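You operate a simulated robot arm through the tools that you are given. There is no shell and no other tool. Be economical: measure what you need, move in short steps, check, and stop when the job is done.

The job below is to be done with a simulated robot arm. You get a single attempt, and the scene is never put back.

Task
Take flange G7 off the black stand and lay it and its nut on the round table.
Fine: yellow arm in before the round table's socket wrench undoes the nut, free again afterwards; put the wrench back; the other flange stays. Set down upright: socket wrench. Where these are worked on the way, their far stop is far enough and under half their travel is too little: yellow arm.

The check looks at the end state, three seconds after you hand in, the way a careful person would. Anything else that was tipped, shoved, dropped, spilled or broken makes it a failure.

Robot
A 6-joint arm with a two-finger parallel gripper, fixed in place. Base frame: the origin is at the foot of the arm, x ahead of it, y to its left, z up. Lengths are in mm, angles in rad, forces in N, time in s.
With the tool pointing down near the work surface it reaches from about 180 to 760 mm from the base axis. Its first joint turns from -2.897 to 2.897 rad. Payload 3.91 kg.
The tool frame sits at the grasp point between the pads (the TCP): z along the fingers, y along the line on which they close. The tips reach 30 mm beyond it. The gripper opens to 110 mm. The fingers are 20 mm wide and 10 mm thick; the gripper's body (48 by 112 mm) begins 55 mm behind the TCP.
Orientation is that of the tool frame in the base frame, as a unit quaternion [x, y, z, w]. With the fingers straight down and closing along the base's y, the tool's x points along the base's -x, its y along +y and its z along -z.

Tools
- The arm moves only by the tool send_rows. Its arguments are lists of equal length, an entry for each row: "dp": the shift along the tool's x, y, z in mm, a list of three; "delta_rot": the turn, a rotation vector about the tool's x, y, z in rad, a list of three; "fingers": the gripper command, from -1 (fully open) to 1 (shut), values between in proportion. In form: {"dp": [[dx, dy, dz], ...], "delta_rot": [[rx, ry, rz], ...], "fingers": [fingers, ...]}. A call has 1 to 12 rows; each row is the pose to reach, as a shift and turn from the pose commanded when the call began, along the tool's axes at that moment. Each row takes 0.2 s and may step no farther than 50 mm and 0.15 rad from the row before; otherwise, or with a gripper value out of range, the whole call is refused. Where a pose cannot be reached the arm comes as near as it can. A force on the tool above 80 N (or 10 N above the force at the start of the call, whichever is more), or a blocked arm, ends the call early, and 0.2 s more pass. Each finger travels about 45 mm/s and halts on what it meets, pressing with about 40 N; the grip force reading is that of the motor and also rises with nothing between the fingers. The clock runs only during rows and for 0.2 s after the last one: add rows that repeat a pose to give the fingers time. The reply holds the time, the measured pose of the TCP, the force on the tool along the base axes, the opening and the grip force, in the units named above and with some noise, with the torque about the TCP (base axes, N m) and any sound that the robot's microphone picked up.
- Cameras (640 x 400 px; columns grow to the right, rows downward): "scene" is fixed at [397.3, 648.7, 1344.9]; the picture's right is [-0.90, 0.44, 0.00], its down [0.34, 0.69, -0.64] and it looks along [-0.28, -0.57, -0.77] (base axes); focal length 214 px, centre (320, 200). "wrist" rides on the gripper at [71, 22, -107] in the tool frame; the picture's right is [-0.29, 0.96, 0.00], its down [-0.76, -0.23, -0.61] and it looks along [-0.58, -0.18, 0.79] (tool axes); focal length 243 px, centre (320, 200). There is no depth. A picture from a camera that has moved, and an enlarged one, comes with that camera's place and axes in the base frame and with its lens. The place of the scene camera against the robot may be out by one fixed shift of up to 18 mm in any direction.
- camera(camera): a new picture of that camera. It takes no simulated time.
- lift_body(by): slides the trunk up (or, below 0, down) by that many mm; the arm rides with it, the base frame stays. It gives what a move gives, with no picture.
- enlarge(camera, box): a new picture of the part [left, top, right, bottom] of that camera's present view, enlarged. It takes no simulated time.
- finish_job(): hands the job in; it is judged then, once.

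Go step by step. Nothing tells you positions but the pictures and the camera data: compare them with the known pose of the tool, close in by small moves and look again before you grip or let go. The budget is 120 turns and 68 pictures, counting those below and the enlarged ones. Unless the task says otherwise, let go and move clear before handing in, and close with one line.

The tools are called as a command line: name --argument value ..., lists and objects as JSON in quotes. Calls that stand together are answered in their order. send_rows: Moves the arm, as the interface text tells. Its arguments: {"type":"object","properties":{"dp":{"type":"array"},"delta_rot":{"type":"array"},"fingers":{"type":"array"}},"required":["dp","delta_rot","fingers"]} The other tools are called the same way: lift_body (by) slides the trunk up or down; camera (camera) takes a picture; enlarge (camera, box) takes an enlarged picture of a part of a camera's view; finish_job () hands the job in.

At the start:

```text
time: 0.0
tool_pos: [193.6, 347.6, 1190.0]
tcp_rot: [0.0, 1.0, 0.0, 0.0]
wrist_force: [0.5, 0.2, -0.1]
torque: [0.0, -0.01, -0.04]
width: 110.0
grip_force: 0.0
trunk travel left (down, up): [-450.0, 140.0]
```

scene: 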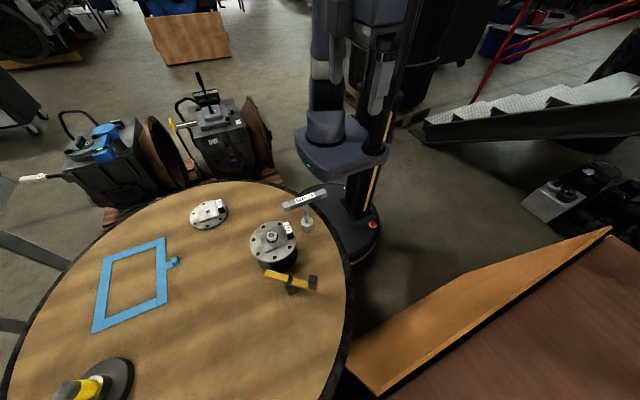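
wrist: 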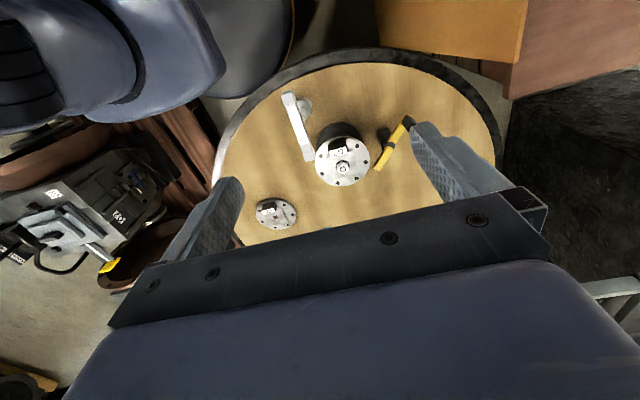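

I see a round table with a black stand carrying a flange, a T-handled socket wrench, a yellow arm beside the stand, another flange, and a blue taped rectangle. I'll enlarge the views first.

enlarge --camera "scene" --box '[180, 170, 350, 310]'

enlarge --camera "wrist" --box '[230, 70, 450, 240]'

```text
2.86 times, centred on (265, 240) of scene
camera zoom: at [397.3, 648.7, 1344.9], right [-0.9, 0.44, 0.0], down [0.34, 0.69, -0.64], along [-0.28, -0.57, -0.77], focal length 613 px, centre (477, 86)
```

zoom: 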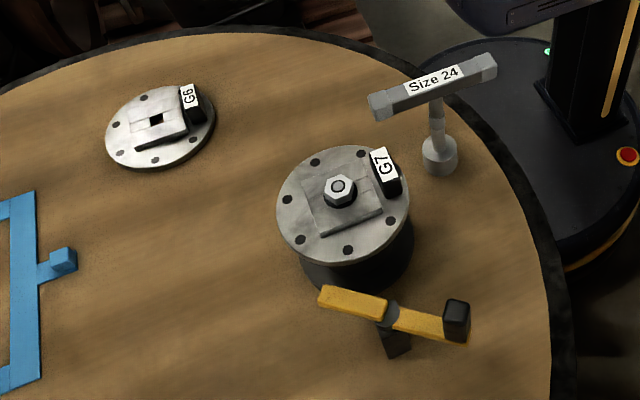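

```text
2.35 times, centred on (340, 155) of wrist
camera zoom: at [120.7, 368.1, 1297.3], right [0.29, 0.96, 0.0], down [0.76, -0.23, 0.61], along [0.58, -0.18, -0.79], focal length 571 px, centre (273, 306)
```

zoom: 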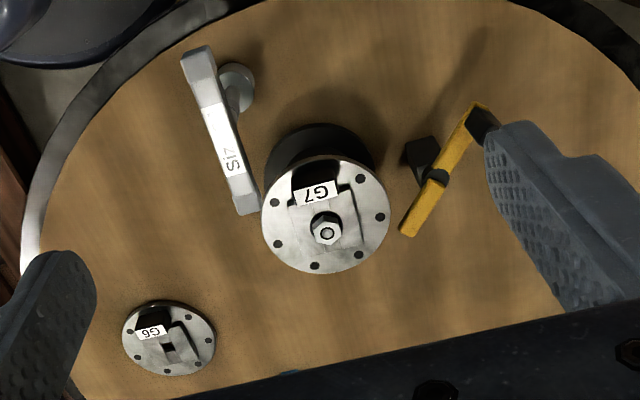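

By triangulating the two views I put the nut at about (385, 337, 845). I'll lower the trunk some for a nearer look.

lift_body --by -170

camera --camera "wrist"

```text
time: 1.9
tool_pos: [191.0, 348.2, 1019.7]
tcp_rot: [0.0, 1.0, 0.001, 0.0]
wrist_force: [-0.1, 0.7, 0.0]
torque: [0.0, 0.01, -0.02]
width: 110.0
grip_force: 0.0
trunk travel left (down, up): [-280.0, 310.0]
```

```text
63 pictures are left
camera wrist: at [120.7, 368.1, 1127.4], right [0.29, 0.96, 0.0], down [0.76, -0.23, 0.61], along [0.58, -0.18, -0.79], focal length 243 px, centre (320, 200)
```

wrist: 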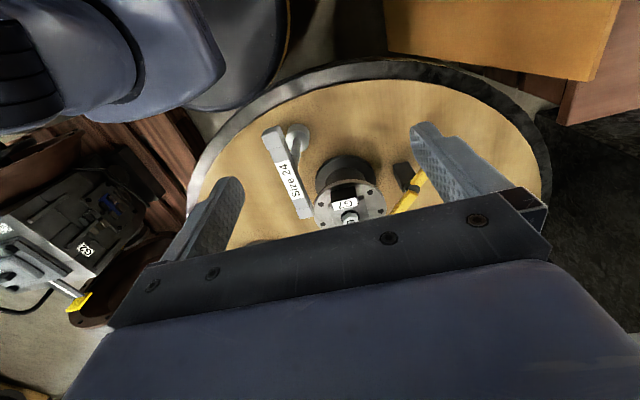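

The nearer view is partly blocked by the gripper body, but it is useful. I'll enlarge it from here.

enlarge --camera "wrist" --box '[230, 100, 440, 240]'

enlarge --camera "scene" --box '[240, 180, 350, 300]'

```text
2.86 times, centred on (335, 170) of wrist
camera zoom: at [120.7, 368.1, 1127.4], right [0.29, 0.96, 0.0], down [0.76, -0.23, 0.61], along [0.58, -0.18, -0.79], focal length 693 px, centre (277, 286)
```

zoom: 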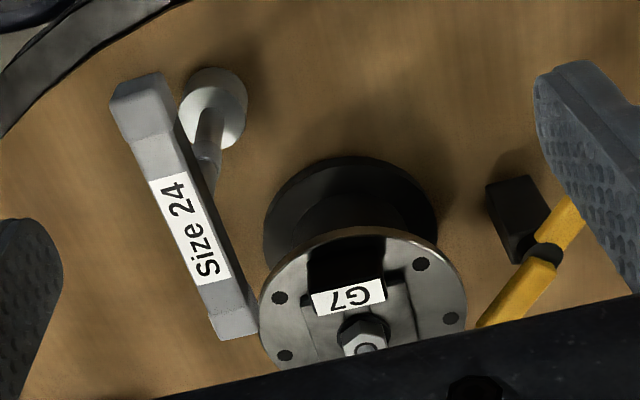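

```text
3.33 times, centred on (295, 240) of scene
camera zoom: at [397.3, 648.7, 1344.9], right [-0.9, 0.44, 0.0], down [0.34, 0.69, -0.64], along [-0.28, -0.57, -0.77], focal length 715 px, centre (403, 67)
```

zoom: 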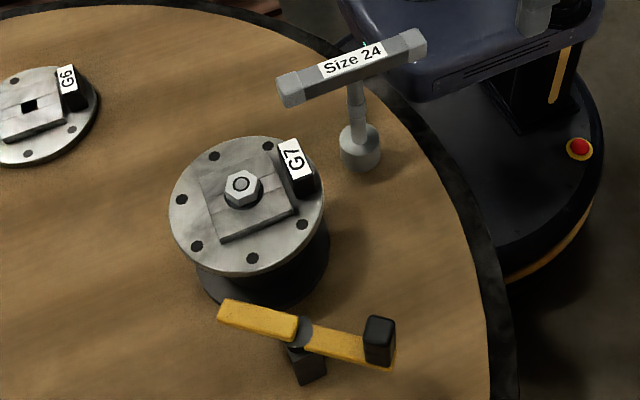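

The wrench stands near (265, 285), its bar runs along x, and the yellow arm's pivot is near (383, 448, 802). Next I'll go above the arm with the tool yawed 90° for a good view.

send_rows --dp '[[-16, 4, 0], [-32, 9, 0], [-48, 13, 0], [-64, 17, 0], [-81, 22, 0], [-97, 26, 0], [-113, 30, 0], [-129, 35, 0], [-145, 39, 0], [-161, 43, 0], [-178, 48, 0], [-194, 52, 0]]' --delta_rot '[[0, 0, 0.131], [0, 0, 0.262], [0, 0, 0.393], [0, 0, 0.524], [0, 0, 0.654], [0, 0, 0.785], [0, 0, 0.916], [0, 0, 1.047], [0, 0, 1.178], [0, 0, 1.309], [0, 0, 1.44], [0, 0, 1.571]]' --fingers '[-1, -1, -1, -1, -1, -1, -1, -1, -1, -1, -1, -1]'

camera --camera "wrist"

```text
time: 4.5
tool_pos: [386.4, 401.2, 1019.2]
tcp_rot: [0.708, 0.706, 0.0, 0.0]
wrist_force: [0.2, -0.6, -0.3]
torque: [0.02, 0.01, -0.02]
width: 110.1
grip_force: 0.1
trunk travel left (down, up): [-280.0, 310.0]
```

```text
60 pictures are left
camera wrist: at [407.6, 470.8, 1127.5], right [0.96, -0.29, 0.0], down [-0.23, -0.76, 0.61], along [-0.18, -0.58, -0.79], focal length 243 px, centre (320, 200)
```

wrist: 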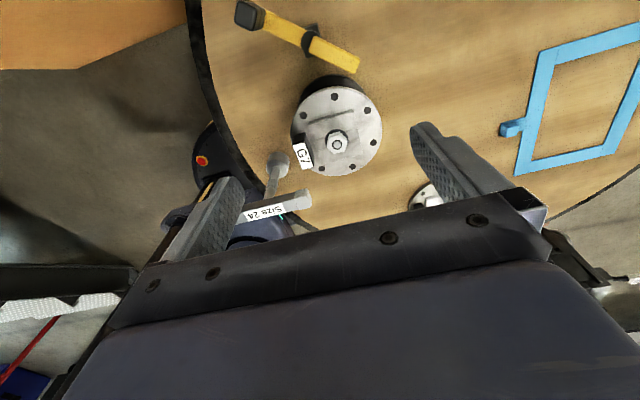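

The view is good, so I'll enlarge the stand and arm.

enlarge --camera "wrist" --box '[220, 0, 400, 120]'

enlarge --camera "wrist" --box '[230, 70, 440, 220]'

```text
3.33 times, centred on (310, 60) of wrist
camera zoom: at [407.6, 470.8, 1127.5], right [0.96, -0.29, 0.0], down [-0.23, -0.76, 0.61], along [-0.18, -0.58, -0.79], focal length 809 px, centre (353, 667)
```

zoom: 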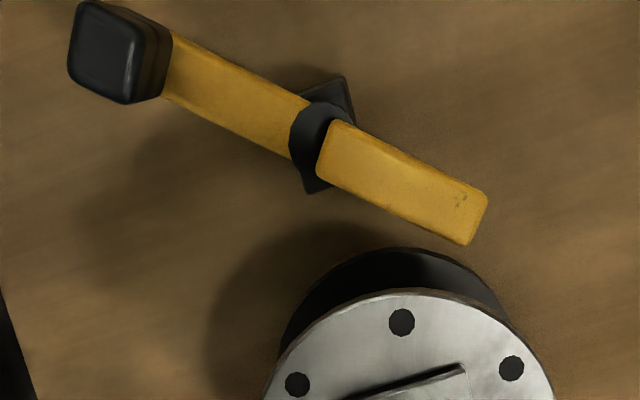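

```text
2.67 times, centred on (335, 145) of wrist
camera zoom: at [407.6, 470.8, 1127.5], right [0.96, -0.29, 0.0], down [-0.23, -0.76, 0.61], along [-0.18, -0.58, -0.79], focal length 647 px, centre (280, 347)
```

zoom: 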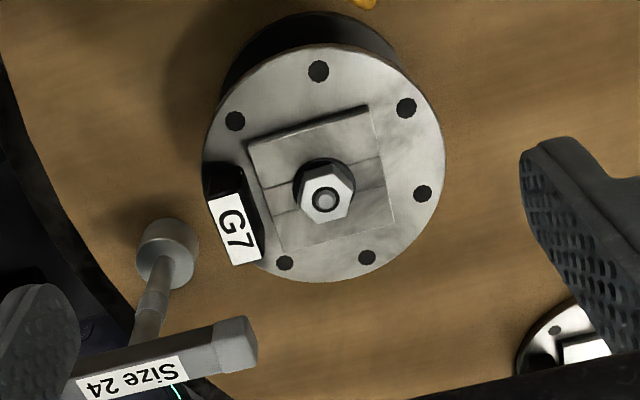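

The wrist views agree: nut top about (389, 337, 835), arm hub about (387, 452, 795), tip (435, 412, 800), knob (334, 492, top 819). I'll go above the knob with the fingers across the arm's swing direction.

send_rows --dp '[[13, -7, 17], [26, -15, 34], [39, -22, 51], [52, -30, 68], [65, -37, 85], [78, -45, 102], [91, -52, 119]]' --delta_rot '[[0, 0, -0.132], [0, 0, -0.264], [0, 0, -0.396], [0, 0, -0.528], [0, 0, -0.66], [0, 0, -0.792], [0, 0, -0.925]]' --fingers '[0.09, 0.09, 0.09, 0.09, 0.09, 0.09, 0.09]'

camera --camera "wrist"

```text
time: 6.1
tool_pos: [334.0, 490.4, 900.5]
tcp_rot: [0.317, 0.948, 0.0, 0.0]
wrist_force: [-0.4, -0.7, 1.0]
torque: [0.0, -0.06, 0.03]
width: 50.3
grip_force: 0.1
trunk travel left (down, up): [-280.0, 310.0]
```

```text
57 pictures are left
camera wrist: at [289.6, 549.3, 1007.8], right [0.81, 0.59, 0.0], down [0.47, -0.64, 0.61], along [0.36, -0.49, -0.79], focal length 243 px, centre (320, 200)
```

wrist: 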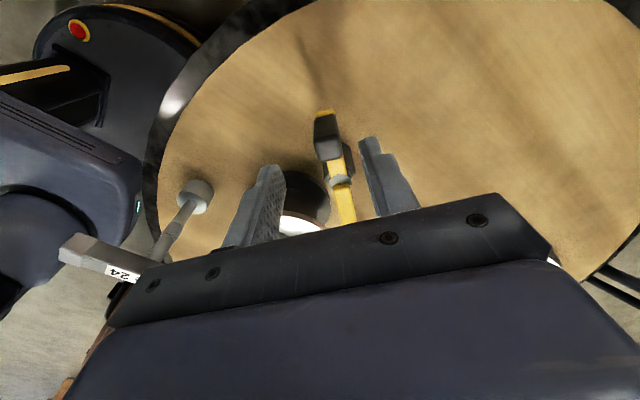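

The knob shows between the fingers, about (338, 490). I'll descend around it.

send_rows --dp '[[-2, 1, 30], [-2, 1, 55], [-2, 1, 77], [-2, 1, 77]]' --delta_rot '[[0, 0, 0], [0, 0, 0], [0, 0, 0], [0, 0, 0]]' --fingers '[0.09, 0.09, 0.09, 0.09]'

enlarge --camera "wrist" --box '[200, 60, 480, 260]'

```text
time: 7.1
tool_pos: [336.0, 491.6, 824.8]
tcp_rot: [0.318, 0.948, 0.0, 0.001]
wrist_force: [0.0, -0.3, 0.2]
torque: [-0.01, -0.03, 0.01]
width: 50.2
grip_force: 0.0
trunk travel left (down, up): [-280.0, 310.0]
```

```text
2.00 times, centred on (340, 160) of wrist
camera zoom: at [291.5, 550.4, 931.7], right [0.81, 0.59, 0.0], down [0.47, -0.64, 0.61], along [0.36, -0.49, -0.79], focal length 485 px, centre (280, 280)
```

zoom: 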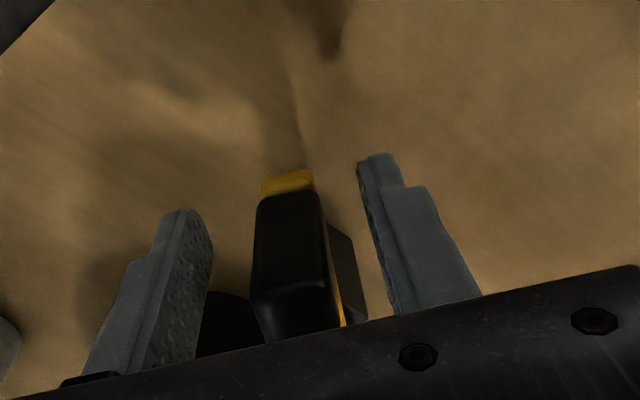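

The knob is between the fingers. I'll grip it and swing gently clockwise (tip toward the stand).

send_rows --dp '[[0, 0, 0], [0, 0, 0], [0, 0, 0], [-0.5, 8.4, 0], [-2.2, 16.7, 0], [-4.9, 24.7, 0], [-4.9, 24.7, 0]]' --delta_rot '[[0, 0, 0], [0, 0, 0], [0, 0, 0], [0, 0, 0.13], [0, 0, 0.26], [0, 0, 0.39], [0, 0, 0.39]]' --fingers '[0.7, 0.7, 0.7, 0.7, 0.7, 0.7, 0.7]'

enlarge --camera "scene" --box '[220, 190, 360, 310]'

```text
time: 8.7
tool_pos: [355.5, 508.7, 824.1]
tcp_rot: [0.496, 0.868, 0.0, 0.0]
wrist_force: [-1.5, 12.1, 3.8]
torque: [-1.16, -0.08, 0.37]
width: 19.8
grip_force: 45.0
trunk travel left (down, up): [-280.0, 310.0]
```

```text
3.33 times, centred on (290, 250) of scene
camera zoom: at [397.3, 648.7, 1344.9], right [-0.9, 0.44, 0.0], down [0.34, 0.69, -0.64], along [-0.28, -0.57, -0.77], focal length 715 px, centre (420, 33)
```

zoom: 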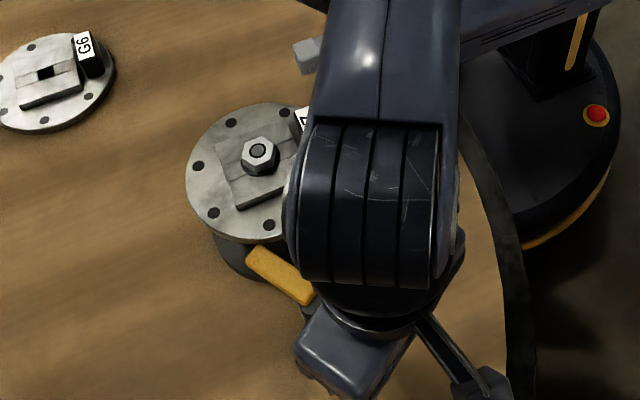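

It turns smoothly (tip now going under the flange). I'll continue the swing to the stop.

send_rows --dp '[[1.0, 8.5, 0], [-0.7, 17, 0], [-3.4, 25.1, 0], [-7.1, 32.8, 0], [-11.7, 40, 0]]' --delta_rot '[[0, 0, 0.13], [0, 0, 0.26], [0, 0, 0.39], [0, 0, 0.52], [0, 0, 0.65]]' --fingers '[0.7, 0.7, 0.7, 0.7, 0.7]'

enlarge --camera "scene" --box '[220, 190, 360, 310]'

```text
time: 9.9
tool_pos: [391.9, 517.9, 821.6]
tcp_rot: [0.746, 0.665, -0.003, 0.001]
wrist_force: [-17.4, -4.7, 0.8]
torque: [0.05, -0.33, 0.23]
width: 24.8
grip_force: 8.4
trunk travel left (down, up): [-280.0, 310.0]
```

```text
3.33 times, centred on (290, 250) of scene
camera zoom: at [397.3, 648.7, 1344.9], right [-0.9, 0.44, 0.0], down [0.34, 0.69, -0.64], along [-0.28, -0.57, -0.77], focal length 715 px, centre (420, 33)
```

zoom: 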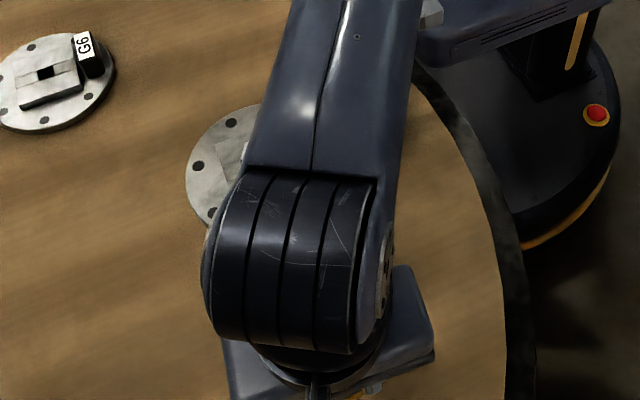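

There are signs of the stop (grip widened, reaction −17 N). I'll look with the wrist camera.

enlarge --camera "wrist" --box '[200, 60, 480, 260]'

```text
2.00 times, centred on (340, 160) of wrist
camera zoom: at [421.9, 584.7, 929.5], right [0.92, -0.4, 0.0], down [-0.31, -0.72, 0.61], along [-0.25, -0.56, -0.79], focal length 485 px, centre (280, 280)
```

zoom: 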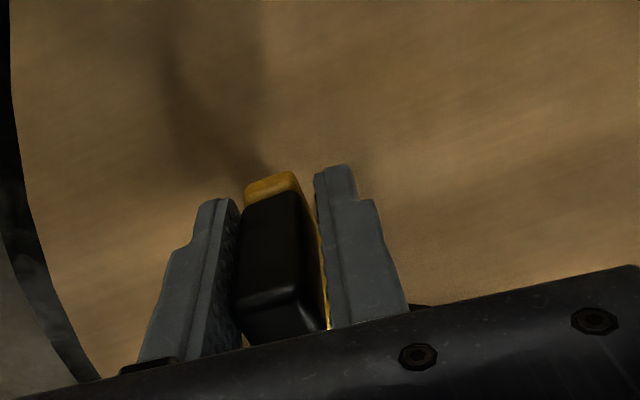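

The knob no longer follows, so the arm is likely at its stop. I'll release, rise and check the arm.

send_rows --dp '[[0, -4, 0], [0, -4, 0], [0, -4, -30], [0, -4, -70], [0, -4, -110], [0, -4, -150]]' --delta_rot '[[0, 0, 0], [0, 0, 0], [0, 0, 0], [0, 0, 0], [0, 0, 0], [0, 0, 0]]' --fingers '[0.0, 0.0, 0.0, 0.0, -0.5, -1]'

camera --camera "wrist"

```text
time: 11.3
tool_pos: [390.1, 518.6, 963.6]
tcp_rot: [0.747, 0.665, 0.0, 0.0]
wrist_force: [-0.1, 1.1, -0.1]
torque: [0.03, -0.01, -0.02]
width: 106.5
grip_force: 0.1
out of reach, approached as far as the arm can: row 6
trunk travel left (down, up): [-280.0, 310.0]
```

```text
52 pictures are left
camera wrist: at [418.9, 584.6, 1071.2], right [0.92, -0.4, 0.0], down [-0.32, -0.73, 0.61], along [-0.24, -0.56, -0.79], focal length 243 px, centre (320, 200)
```

wrist: 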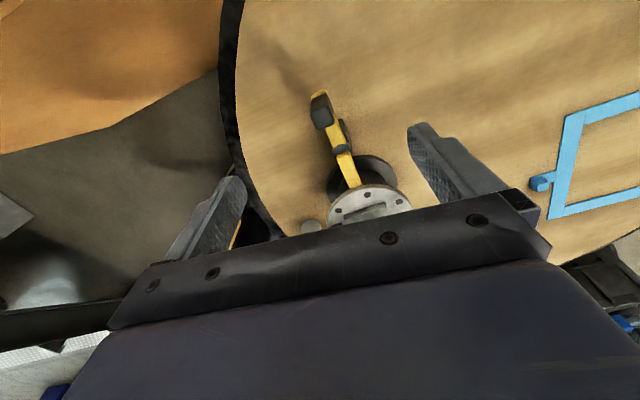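

enlarge --camera "wrist" --box '[280, 80, 420, 220]'

enlarge --camera "scene" --box '[220, 190, 360, 310]'

```text
2.86 times, centred on (350, 150) of wrist
camera zoom: at [418.9, 584.6, 1071.2], right [0.92, -0.4, 0.0], down [-0.32, -0.73, 0.61], along [-0.24, -0.56, -0.79], focal length 693 px, centre (234, 343)
```

zoom: 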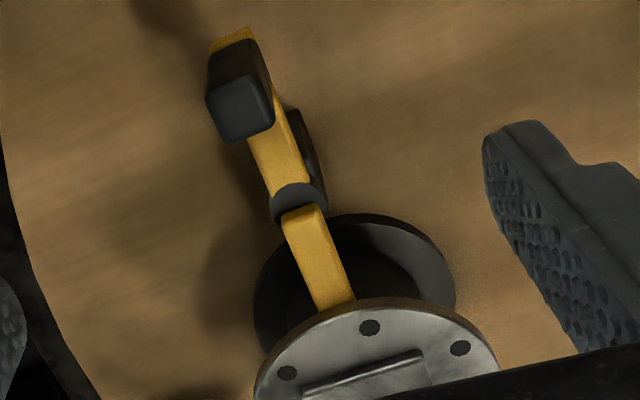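

```text
3.33 times, centred on (290, 250) of scene
camera zoom: at [397.3, 648.7, 1344.9], right [-0.9, 0.44, 0.0], down [0.34, 0.69, -0.64], along [-0.28, -0.57, -0.77], focal length 715 px, centre (420, 33)
```

zoom: 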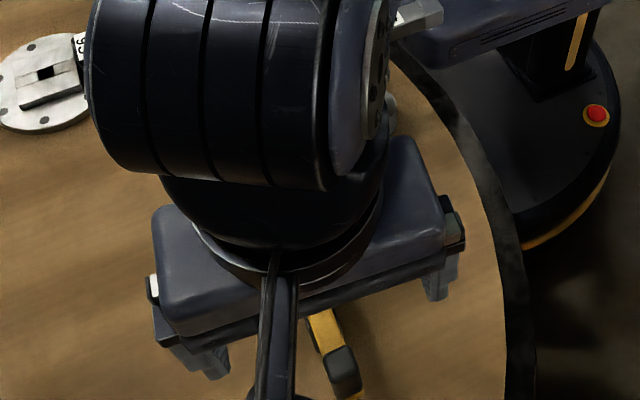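

The arm now points into the stand's neck. To be sure it is at its far stop, I'll push the knob once more with closed fingers.

send_rows --dp '[[0, -20, 0], [0, -42, 10], [-3, -42, 50], [-3, -42, 90], [-3, -42, 120], [-3, -42, 120]]' --delta_rot '[[0, 0, 0], [0, 0, 0], [0, 0, 0], [0, 0, 0], [0, 0, 0], [0, 0, 0]]' --fingers '[1, 1, 1, 1, 1, 1]'

```text
time: 12.7
tool_pos: [348.4, 519.9, 842.4]
tcp_rot: [0.747, 0.665, 0.0, 0.0]
wrist_force: [0.6, -0.2, -0.3]
torque: [0.01, -0.01, 0.0]
width: 0.0
grip_force: 17.5
trunk travel left (down, up): [-280.0, 310.0]
```

send_rows --dp '[[0, 0, 20], [0, 10, 20], [0, 18, 20], [0, 22, 20], [0, 26, 20], [0, 30, 20], [0, 34, 20], [0, 34, 20]]' --delta_rot '[[0, 0, 0], [0, 0, 0], [0, 0, 0], [0, 0, 0], [0, 0, 0], [0, 0, 0], [0, 0, 0], [0, 0, 0]]' --fingers '[1, 1, 1, 1, 1, 1, 1, 1]'

camera --camera "wrist"

```text
time: 14.3
tool_pos: [366.0, 518.2, 822.4]
tcp_rot: [0.742, 0.67, -0.013, -0.005]
wrist_force: [-50.4, -5.5, 6.4]
torque: [0.14, -1.27, 0.21]
width: 0.0
grip_force: 37.4
trunk travel left (down, up): [-280.0, 310.0]
stopped in row 7: the force on the tool passed its limit at 84 N (the readings are from after the stop); the commanded pose is now the measured one
```

```text
49 pictures are left
camera wrist: at [397.9, 586.6, 928.5], right [0.92, -0.38, -0.02], down [-0.29, -0.73, 0.62], along [-0.25, -0.57, -0.78], focal length 243 px, centre (320, 200)
```

wrist: 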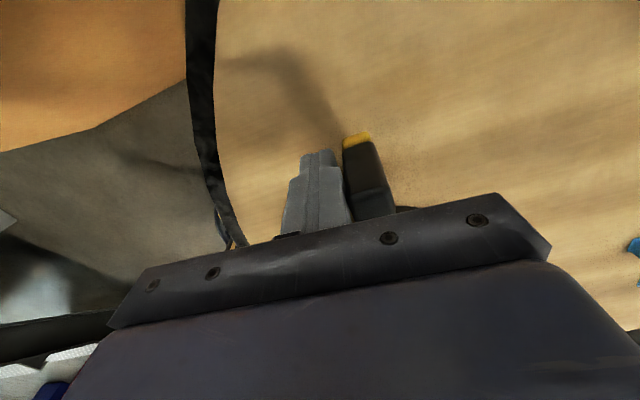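

A hard stop, confirmed. I'll back off, correct the slight tilt, and rise.

send_rows --dp '[[0, -10, 0], [0, -18, -5], [0, -18, -45], [0, -18, -90], [0, -18, -130]]' --delta_rot '[[0, 0, 0], [-0.025, 0.0126, 0], [-0.025, 0.0126, 0], [-0.025, 0.0126, 0], [-0.025, 0.0126, 0]]' --fingers '[1, 1, 0.5, 0, -0.27]'

```text
time: 15.5
tool_pos: [357.2, 522.3, 949.6]
tcp_rot: [0.745, 0.667, 0.002, 0.001]
wrist_force: [0.1, 0.7, 0.3]
torque: [0.01, -0.02, -0.02]
width: 66.3
grip_force: 0.1
trunk travel left (down, up): [-280.0, 310.0]
```

Now I'll move above the wrench with the tool yawed so the fingers close across the bar.

send_rows --dp '[[-22, -6, -10], [-45, -12, -20], [-67, -18, -20], [-89, -24, -20], [-112, -30, -20], [-134, -36, -20], [-156, -42, -20], [-179, -48, -20], [-201, -54, -20], [-223, -60, -20], [-246, -65, -20]]' --delta_rot '[[0, 0, 0.133], [0, 0, 0.266], [0, 0, 0.398], [0, 0, 0.531], [0, 0, 0.664], [0, 0, 0.797], [0, 0, 0.93], [0, 0, 1.063], [0, 0, 1.195], [0, 0, 1.328], [0, 0, 1.461]]' --fingers '[-0.27, -0.27, -0.27, -0.27, -0.27, -0.27, -0.27, -0.27, -0.27, -0.27, -0.27]'

camera --camera "wrist"

```text
time: 17.9
tool_pos: [338.7, 1.3, 894.4]
tcp_rot: [0.999, 0.039, 0.006, -0.03]
wrist_force: [-0.6, 1.2, 0.3]
torque: [-0.02, 0.01, -0.04]
width: 70.2
grip_force: 0.2
out of reach, approached as far as the arm can: row 3, 4, 5, 6, 7, 8, 9, 10, 11
trunk travel left (down, up): [-280.0, 310.0]
```

```text
48 pictures are left
camera wrist: at [410.5, -22.6, 1002.4], right [-0.22, -0.97, -0.06], down [-0.78, 0.13, 0.61], along [-0.59, 0.18, -0.79], focal length 243 px, centre (320, 200)
```

wrist: 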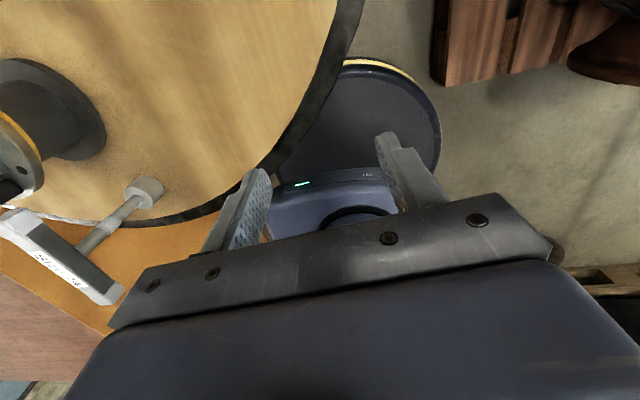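

The arm couldn't follow that path and ended elsewhere. I'll check that nothing was disturbed.

enlarge --camera "scene" --box '[180, 150, 380, 310]'

```text
2.50 times, centred on (280, 230) of scene
camera zoom: at [397.3, 648.7, 1344.9], right [-0.9, 0.44, 0.0], down [0.34, 0.69, -0.64], along [-0.28, -0.57, -0.77], focal length 536 px, centre (420, 125)
```

zoom: 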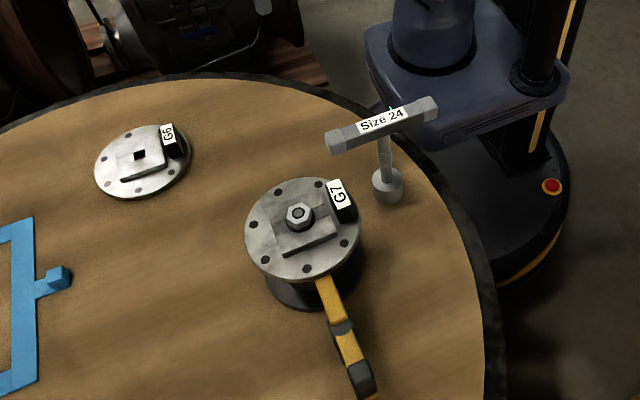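

Nothing was disturbed. The yaw limit seems to be the cause, so I'll raise the trunk for clearance and approach from the other yaw.

lift_body --by 130

```text
time: 19.5
tool_pos: [338.1, 2.3, 1025.2]
tcp_rot: [0.999, 0.039, 0.006, -0.031]
wrist_force: [-0.4, 0.6, 0.2]
torque: [0.01, -0.02, 0.0]
width: 69.9
grip_force: 0.0
trunk travel left (down, up): [-410.0, 180.0]
```

send_rows --dp '[[0, 0, 0], [-7, -36, 2], [-15, -72, 4], [-22, -108, 6], [-29, -143, 8]]' --delta_rot '[[-0.06, -0.014, 0], [-0.06, -0.014, 0], [-0.06, -0.014, 0], [-0.06, -0.014, 0], [-0.06, -0.014, 0]]' --fingers '[-0.27, -0.27, -0.27, -0.27, -0.27]'

```text
time: 20.7
tool_pos: [320.0, -10.9, 1022.3]
tcp_rot: [0.999, 0.041, 0.0, -0.002]
wrist_force: [0.6, -1.0, -0.4]
torque: [0.02, -0.01, 0.01]
width: 70.2
grip_force: 0.0
out of reach, approached as far as the arm can: row 1, 2, 3, 4, 5
trunk travel left (down, up): [-410.0, 180.0]
```

Confirmed: it is at the wrist's yaw limit here. I'll unwind the yaw while staying in place.

send_rows --dp '[[0, 0, 0], [0, 0, 0], [0, 0, 0], [0, 0, 0], [0, 0, 0], [0, 0, 0], [0, 0, 0], [0, 0, 0], [0, 0, 0], [0, 0, 0], [0, 0, 0], [0, 0, 0]]' --delta_rot '[[0, 0, -0.145], [0, 0, -0.29], [0, 0, -0.435], [0, 0, -0.58], [0, 0, -0.725], [0, 0, -0.87], [0, 0, -1.015], [0, 0, -1.16], [0, 0, -1.305], [0, 0, -1.45], [0, 0, -1.595], [0, 0, -1.74]]' --fingers '[-0.27, -0.27, -0.27, -0.27, -0.27, -0.27, -0.27, -0.27, -0.27, -0.27, -0.27, -0.27]'

```text
time: 23.3
tool_pos: [319.7, -7.1, 1028.7]
tcp_rot: [0.614, 0.789, 0.0, 0.0]
wrist_force: [0.8, -0.8, 1.4]
torque: [0.0, 0.02, 0.0]
width: 69.8
grip_force: 0.0
trunk travel left (down, up): [-410.0, 180.0]
```

Now I'll move over the wrench, turning to yaw 180°.

send_rows --dp '[[30, 1, 0], [59, 3, 0], [89, 4, 0], [118, 6, 5], [148, 8, 10], [178, 9, 15], [207, 11, 18], [237, 12, 21], [266, 14, 24], [296, 15, 28]]' --delta_rot '[[0, 0, -0.132], [0, 0, -0.265], [0, 0, -0.397], [0, 0, -0.529], [0, 0, -0.661], [0, 0, -0.794], [0, 0, -0.926], [0, 0, -1.058], [0, 0, -1.191], [0, 0, -1.323]]' --fingers '[-0.27, -0.27, -0.27, -0.27, -0.27, -0.27, -0.27, -0.27, -0.27, -0.27]'

camera --camera "wrist"

```text
time: 25.5
tool_pos: [264.4, 284.3, 1001.6]
tcp_rot: [-0.001, 1.0, 0.001, 0.0]
wrist_force: [0.5, -0.5, 0.1]
torque: [0.04, 0.02, -0.01]
width: 69.9
grip_force: 0.1
trunk travel left (down, up): [-410.0, 180.0]
```

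```text
46 pictures are left
camera wrist: at [191.7, 303.7, 1108.4], right [0.29, 0.96, 0.0], down [0.76, -0.23, 0.61], along [0.58, -0.18, -0.79], focal length 243 px, centre (320, 200)
```

wrist: 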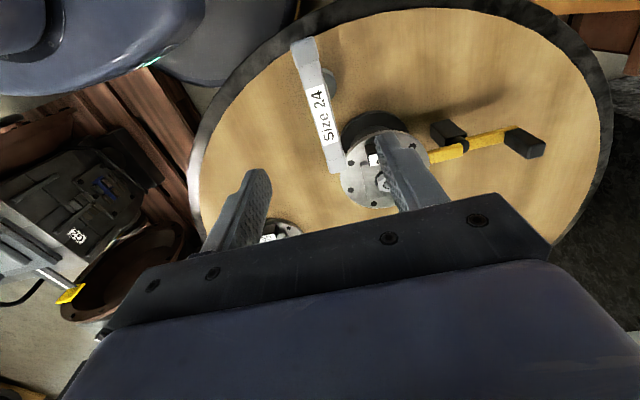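

The bar runs from about (207, 284) to (325, 280), centred at (266, 282). I'll descend over its middle.

send_rows --dp '[[-1, -2, 40], [-1, -2, 80], [-1, -2, 116], [-1, -2, 116]]' --delta_rot '[[0, 0, 0.03], [0, 0, 0.03], [0, 0, 0.03], [0, 0, 0.03]]' --fingers '[-0.27, -0.27, -0.27, -0.27]'

camera --camera "wrist"

enlarge --camera "scene" --box '[250, 160, 350, 240]'

```text
time: 26.5
tool_pos: [264.3, 281.6, 882.9]
tcp_rot: [0.015, 1.0, 0.001, 0.0]
wrist_force: [-0.1, 0.4, -0.3]
torque: [-0.02, -0.03, -0.01]
width: 70.1
grip_force: 0.1
trunk travel left (down, up): [-410.0, 180.0]
```

```text
45 pictures are left
camera wrist: at [192.2, 303.6, 990.5], right [0.32, 0.95, 0.0], down [0.75, -0.25, 0.61], along [0.58, -0.19, -0.79], focal length 243 px, centre (320, 200)
```

wrist: 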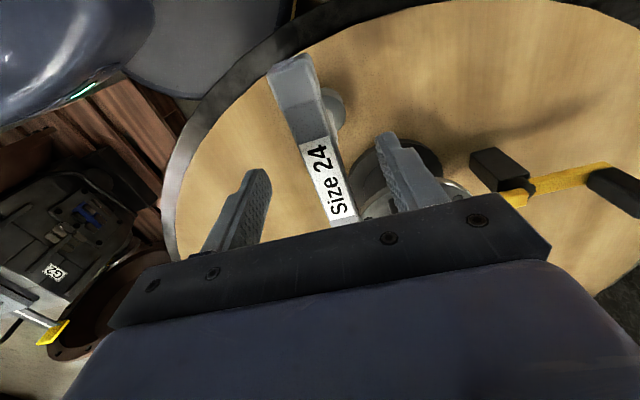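

```text
5.00 times, centred on (300, 200) of scene
camera zoom: at [397.3, 648.7, 1344.9], right [-0.9, 0.44, 0.0], down [0.34, 0.69, -0.64], along [-0.28, -0.57, -0.77], focal length 1072 px, centre (420, 200)
```

zoom: 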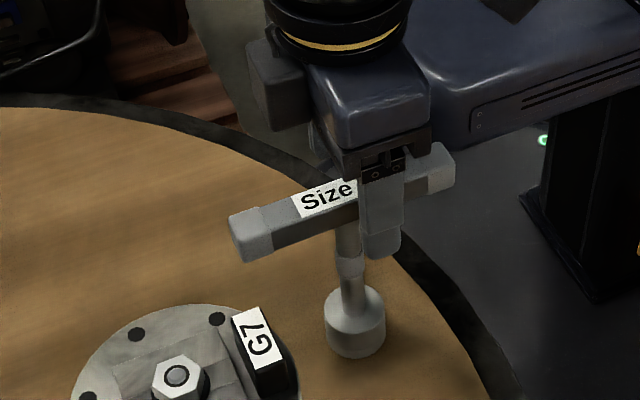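

Aligned. I'll lower around the bar and close.

send_rows --dp '[[0, 0, 12], [0, 0, 23], [0, 0, 23], [0, 0, 23], [0, 0, 23], [0, 0, 23], [0, 0, 23]]' --delta_rot '[[0, 0, 0], [0, 0, 0], [0, 0, 0], [0, 0, 0], [0, 0, 0], [0, 0, 0], [0, 0, 0]]' --fingers '[-0.27, -0.27, 0.2, 0.6, 1, 1, 1]'

enlarge --camera "scene" --box '[250, 160, 350, 240]'

```text
time: 28.1
tool_pos: [262.9, 282.6, 861.7]
tcp_rot: [0.015, 1.0, -0.001, 0.0]
wrist_force: [0.2, 0.9, 0.2]
torque: [0.23, -0.01, 0.0]
width: 19.6
grip_force: 39.9
trunk travel left (down, up): [-410.0, 180.0]
```

```text
5.00 times, centred on (300, 200) of scene
camera zoom: at [397.3, 648.7, 1344.9], right [-0.9, 0.44, 0.0], down [0.34, 0.69, -0.64], along [-0.28, -0.57, -0.77], focal length 1072 px, centre (420, 200)
```

zoom: 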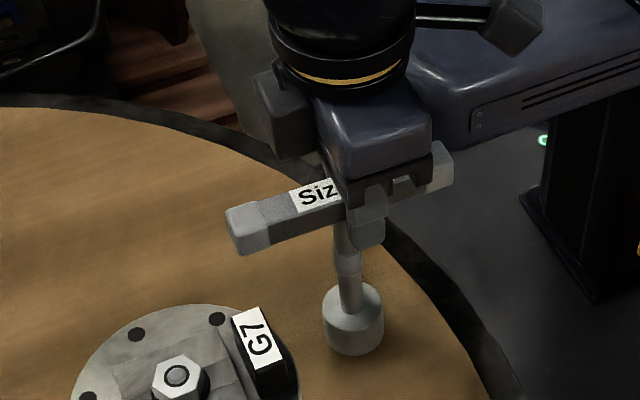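

Gripped at the bar centre (TCP z 861.7 with the wrench standing). I'll lift straight up.

send_rows --dp '[[0, 0, -5], [0, 0, -20], [0, 0, -50], [0, 0, -90], [0, 0, -130], [0, 0, -140], [0, 0, -140]]' --delta_rot '[[0, 0, 0], [0, 0, 0], [0, 0, 0], [0, 0, 0], [0, 0, 0], [0, 0, 0], [0, 0, 0]]' --fingers '[1, 1, 1, 1, 1, 1, 1]'

enlarge --camera "scene" --box '[230, 130, 370, 270]'

camera --camera "wrist"

```text
time: 29.7
tool_pos: [262.8, 282.4, 1002.5]
tcp_rot: [0.015, 1.0, 0.0, 0.0]
wrist_force: [-0.5, -0.2, -3.0]
torque: [-0.01, 0.03, -0.03]
width: 19.5
grip_force: 39.7
trunk travel left (down, up): [-410.0, 180.0]
```

```text
2.86 times, centred on (300, 200) of scene
camera zoom: at [397.3, 648.7, 1344.9], right [-0.9, 0.44, 0.0], down [0.34, 0.69, -0.64], along [-0.28, -0.57, -0.77], focal length 613 px, centre (377, 200)
```

zoom: 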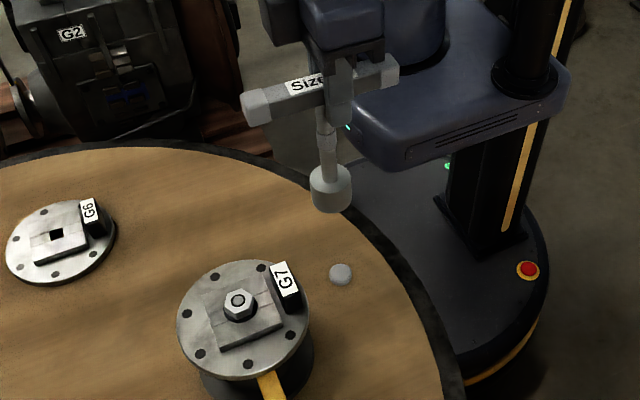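

```text
41 pictures are left
camera wrist: at [192.5, 304.2, 1109.8], right [0.32, 0.95, 0.0], down [0.75, -0.25, 0.61], along [0.58, -0.19, -0.79], focal length 243 px, centre (320, 200)
```

wrist: 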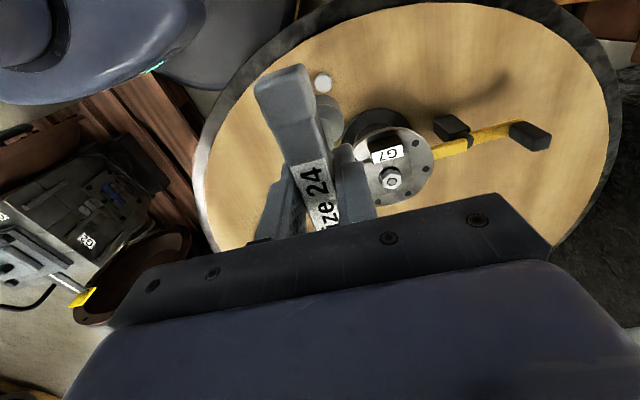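

The wrench came off a small peg on the table, which marks its home. I'll measure the peg and nut precisely.

enlarge --camera "wrist" --box '[300, 60, 450, 210]'

```text
2.67 times, centred on (375, 135) of wrist
camera zoom: at [192.5, 304.2, 1109.8], right [0.32, 0.95, 0.0], down [0.75, -0.25, 0.61], along [0.58, -0.19, -0.79], focal length 647 px, centre (173, 373)
```

zoom: 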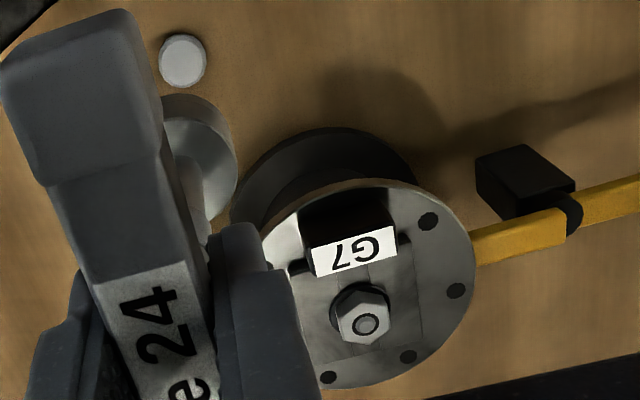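

The peg-to-nut offset is about (127.5, 54). I'll carry the wrench over the nut at the present height while turning the tool to low yaw, which leaves a long counter-clockwise stroke.

send_rows --dp '[[-11, 5, 0], [-21, 10, 0], [-32, 16, 0], [-42, 21, 0], [-53, 26, 0], [-63, 31, 0], [-74, 36, 0], [-84, 41, 0], [-95, 47, 0], [-106, 52, 0], [-116, 57, 0], [-127, 62, 0]]' --delta_rot '[[0, 0, 0.148], [0, 0, 0.296], [0, 0, 0.444], [0, 0, 0.592], [0, 0, 0.74], [0, 0, 0.888], [0, 0, 1.036], [0, 0, 1.184], [0, 0, 1.332], [0, 0, 1.48], [0, 0, 1.628], [0, 0, 1.776]]' --fingers '[1, 1, 1, 1, 1, 1, 1, 1, 1, 1, 1, 1]'

camera --camera "wrist"

enlarge --camera "scene" --box '[220, 170, 340, 270]'

```text
time: 32.3
tool_pos: [390.9, 339.8, 1003.2]
tcp_rot: [0.786, 0.618, 0.001, 0.0]
wrist_force: [0.8, -0.4, -3.1]
torque: [0.03, 0.02, 0.03]
width: 20.0
grip_force: 39.5
trunk travel left (down, up): [-410.0, 180.0]
```

```text
39 pictures are left
camera wrist: at [428.8, 402.6, 1109.5], right [0.86, -0.51, 0.0], down [-0.4, -0.68, 0.61], along [-0.31, -0.52, -0.79], focal length 243 px, centre (320, 200)
```

wrist: 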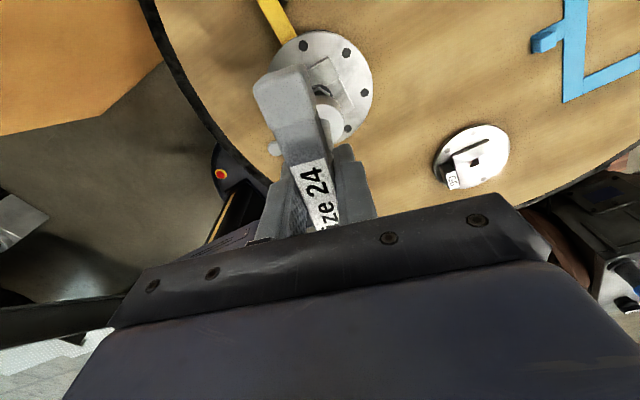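

```text
4.00 times, centred on (280, 220) of scene
camera zoom: at [397.3, 648.7, 1344.9], right [-0.9, 0.44, 0.0], down [0.34, 0.69, -0.64], along [-0.28, -0.57, -0.77], focal length 858 px, centre (480, 120)
```

zoom: 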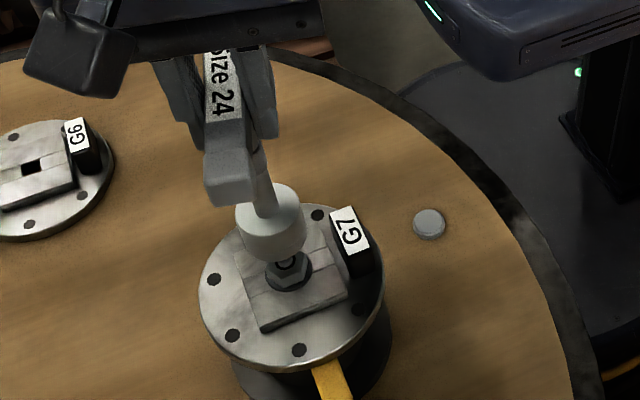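

The socket lines up roughly over the nut. I'll descend to just above and compare closely.

send_rows --dp '[[0, 0, 15], [0, 0, 27], [0, 0, 27]]' --delta_rot '[[0, 0, 0], [0, 0, 0], [0, 0, 0]]' --fingers '[1, 1, 1]'

enlarge --camera "scene" --box '[250, 205, 310, 255]'

enlarge --camera "wrist" --box '[260, 30, 400, 150]'

```text
time: 33.1
tool_pos: [389.6, 337.9, 978.7]
tcp_rot: [0.785, 0.619, 0.004, 0.0]
wrist_force: [0.8, -1.4, 39.7]
torque: [0.15, 0.07, 0.01]
width: 18.7
grip_force: 40.0
trunk travel left (down, up): [-410.0, 180.0]
```

```text
8.00 times, centred on (280, 230) of scene
camera zoom: at [397.3, 648.7, 1344.9], right [-0.9, 0.44, 0.0], down [0.34, 0.69, -0.64], along [-0.28, -0.57, -0.77], focal length 1716 px, centre (640, -40)
```

zoom: 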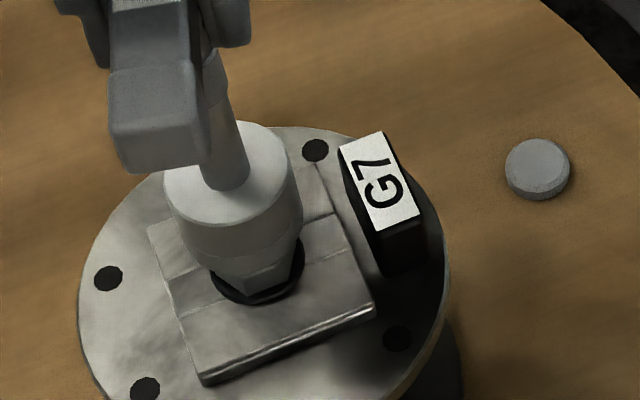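

```text
3.33 times, centred on (330, 90) of wrist
camera zoom: at [427.4, 400.6, 1087.2], right [0.86, -0.51, 0.0], down [-0.41, -0.69, 0.6], along [-0.3, -0.52, -0.8], focal length 809 px, centre (287, 567)
```

zoom: 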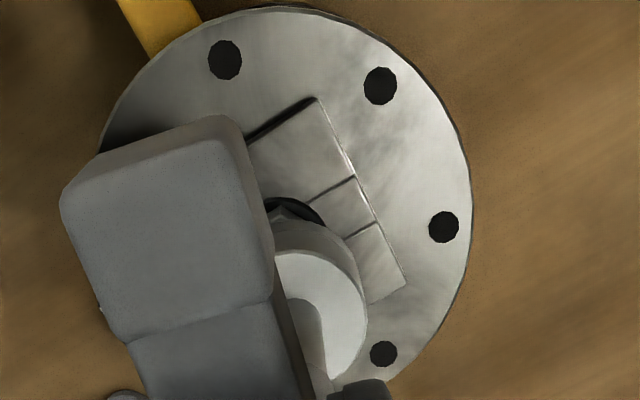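

The socket touches the nut top (40 N) without seating. I'll lift off a bit and measure socket versus nut accurately.

send_rows --dp '[[0, 0, -12], [0, 0, -24], [0, 0, -24]]' --delta_rot '[[0, 0, 0], [0, 0, 0], [0, 0, 0]]' --fingers '[1, 1, 1]'

enlarge --camera "scene" --box '[250, 205, 310, 255]'

enlarge --camera "wrist" --box '[280, 50, 390, 150]'

```text
time: 33.9
tool_pos: [391.7, 339.4, 998.6]
tcp_rot: [0.786, 0.619, -0.001, 0.001]
wrist_force: [0.3, 0.5, -1.9]
torque: [0.06, 0.0, 0.02]
width: 19.7
grip_force: 40.4
trunk travel left (down, up): [-410.0, 180.0]
```

```text
8.00 times, centred on (280, 230) of scene
camera zoom: at [397.3, 648.7, 1344.9], right [-0.9, 0.44, 0.0], down [0.34, 0.69, -0.64], along [-0.28, -0.57, -0.77], focal length 1716 px, centre (640, -40)
```

zoom: 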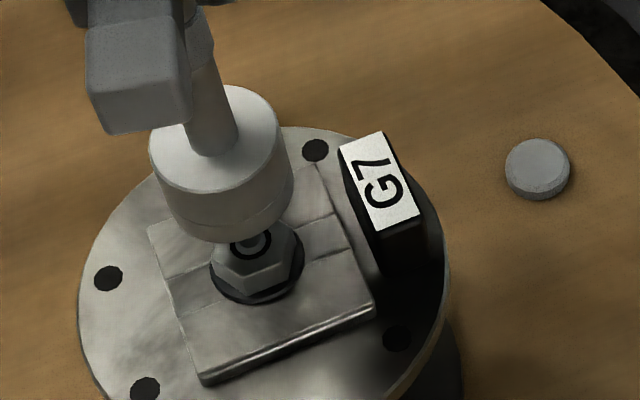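

```text
4.00 times, centred on (335, 100) of wrist
camera zoom: at [429.2, 402.2, 1106.2], right [0.86, -0.51, 0.0], down [-0.4, -0.68, 0.61], along [-0.31, -0.53, -0.79], focal length 970 px, centre (260, 600)
```

zoom: 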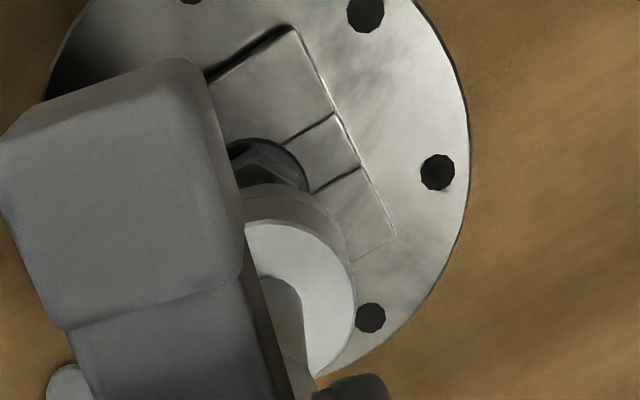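

Careful measurement: the socket axis is about 6.4 mm along tool −x from the TCP, and it needs to shift about (0.4, 5.2) mm in base. I'll shift and press gently.

send_rows --dp '[[5.1, -0.8, 0], [5.1, -0.8, 12], [5.1, -0.8, 18], [5.1, -0.8, 21]]' --delta_rot '[[0, 0, 0], [0, 0, 0], [0, 0, 0], [0, 0, 0]]' --fingers '[1, 1, 1, 1]'

enlarge --camera "scene" --box '[250, 205, 310, 255]'

```text
time: 34.9
tool_pos: [392.5, 344.5, 979.9]
tcp_rot: [0.785, 0.619, 0.0, 0.0]
wrist_force: [0.1, 0.1, -3.5]
torque: [0.02, -0.02, 0.0]
width: 19.7
grip_force: 40.4
trunk travel left (down, up): [-410.0, 180.0]
```

```text
8.00 times, centred on (280, 230) of scene
camera zoom: at [397.3, 648.7, 1344.9], right [-0.9, 0.44, 0.0], down [0.34, 0.69, -0.64], along [-0.28, -0.57, -0.77], focal length 1716 px, centre (640, -40)
```

zoom: 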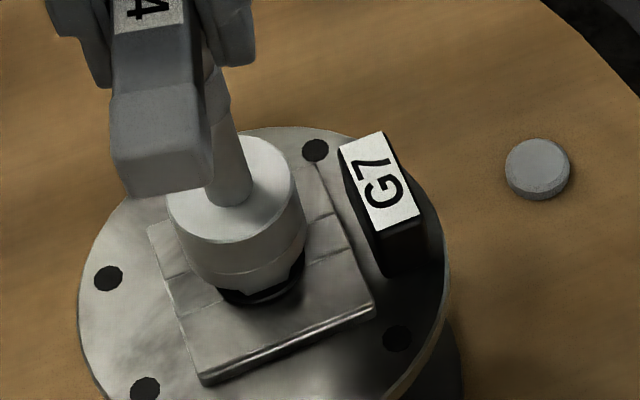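

No contact yet and it is now centred. I'll go lower in small steps.

send_rows --dp '[[0, 0, 2], [0, 0, 4], [0, 0, 6], [0, 0, 8], [0, 0, 8]]' --delta_rot '[[0, 0, 0], [0, 0, 0], [0, 0, 0], [0, 0, 0], [0, 0, 0]]' --fingers '[1, 1, 1, 1, 1]'

```text
time: 36.1
tool_pos: [391.4, 345.0, 969.5]
tcp_rot: [0.785, 0.619, 0.002, -0.001]
wrist_force: [0.9, 5.6, 0.3]
torque: [0.74, -0.17, 0.0]
width: 19.6
grip_force: 39.9
trunk travel left (down, up): [-410.0, 180.0]
```

It slid below the former contact height with only a little side force. I'll nudge +y and keep descending.

send_rows --dp '[[0.8, 0, 0], [0.8, 0, 3], [0.8, 0, 6], [0.8, 0, 9], [0.8, 0, 12], [0.8, 0, 12]]' --delta_rot '[[0, 0, 0], [0, 0, 0], [0, 0, 0], [0, 0, 0], [0, 0, 0], [0, 0, 0]]' --fingers '[1, 1, 1, 1, 1, 1]'

enlarge --camera "scene" --box '[250, 205, 310, 255]'

```text
time: 37.5
tool_pos: [392.2, 345.7, 960.5]
tcp_rot: [0.786, 0.618, 0.003, 0.001]
wrist_force: [1.9, -0.5, 42.2]
torque: [-0.29, -0.11, -0.02]
width: 19.5
grip_force: 39.8
trunk travel left (down, up): [-410.0, 180.0]
```

```text
8.00 times, centred on (280, 230) of scene
camera zoom: at [397.3, 648.7, 1344.9], right [-0.9, 0.44, 0.0], down [0.34, 0.69, -0.64], along [-0.28, -0.57, -0.77], focal length 1716 px, centre (640, -40)
```

zoom: 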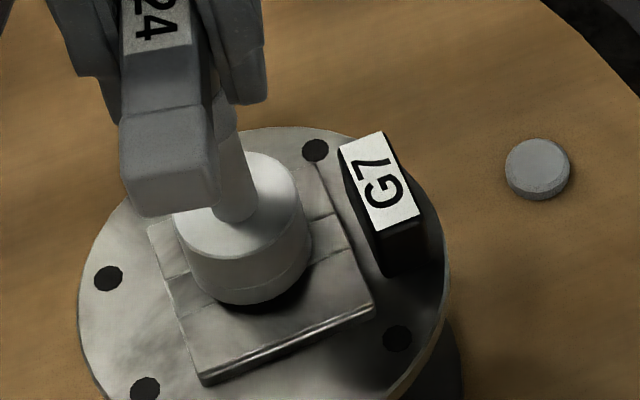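

Seated on the nut. I'll relieve the press and start turning counter-clockwise about the socket axis.

send_rows --dp '[[0, 0, -1.8], [-0.02, -0.46, -1.8], [-0.06, -0.92, -1.8], [-0.15, -1.37, -1.8], [-0.26, -1.82, -1.8], [-0.57, -2.69, -1.8]]' --delta_rot '[[0, 0, 0], [0, 0, -0.07], [0, 0, -0.14], [0, 0, -0.21], [0, 0, -0.28], [0, 0, -0.42]]' --fingers '[1, 1, 1, 1, 1, 1]'

```text
time: 38.9
tool_pos: [388.4, 345.6, 961.3]
tcp_rot: [0.638, 0.77, 0.002, 0.0]
wrist_force: [1.8, 5.1, 28.4]
torque: [0.38, -0.18, -0.18]
width: 19.7
grip_force: 39.6
trunk travel left (down, up): [-410.0, 180.0]
```

It turns with light resistance. Continuing counter-clockwise.

send_rows --dp '[[-0.06, -0.92, -1], [-0.26, -1.82, -1], [-0.57, -2.69, -1], [-1.01, -3.51, -1], [-1.55, -4.25, -1], [-2.2, -4.91, -1], [-2.92, -5.48, -1], [-3.72, -5.94, -1], [-4.58, -6.28, -1]]' --delta_rot '[[0, 0, -0.14], [0, 0, -0.28], [0, 0, -0.42], [0, 0, -0.56], [0, 0, -0.7], [0, 0, -0.84], [0, 0, -0.98], [0, 0, -1.12], [0, 0, -1.26]]' --fingers '[1, 1, 1, 1, 1, 1, 1, 1, 1]'

enlarge --camera "scene" --box '[240, 190, 320, 260]'

```text
time: 40.9
tool_pos: [383.5, 339.7, 960.8]
tcp_rot: [0.062, 0.998, 0.001, 0.002]
wrist_force: [-0.3, 5.3, 20.7]
torque: [0.56, -0.08, 0.01]
width: 19.6
grip_force: 40.2
trunk travel left (down, up): [-410.0, 180.0]
```

```text
5.71 times, centred on (280, 225) of scene
camera zoom: at [397.3, 648.7, 1344.9], right [-0.9, 0.44, 0.0], down [0.34, 0.69, -0.64], along [-0.28, -0.57, -0.77], focal length 1226 px, centre (549, 57)
```

zoom: 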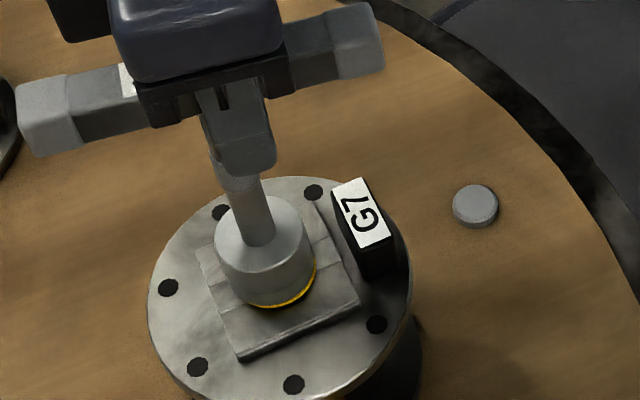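

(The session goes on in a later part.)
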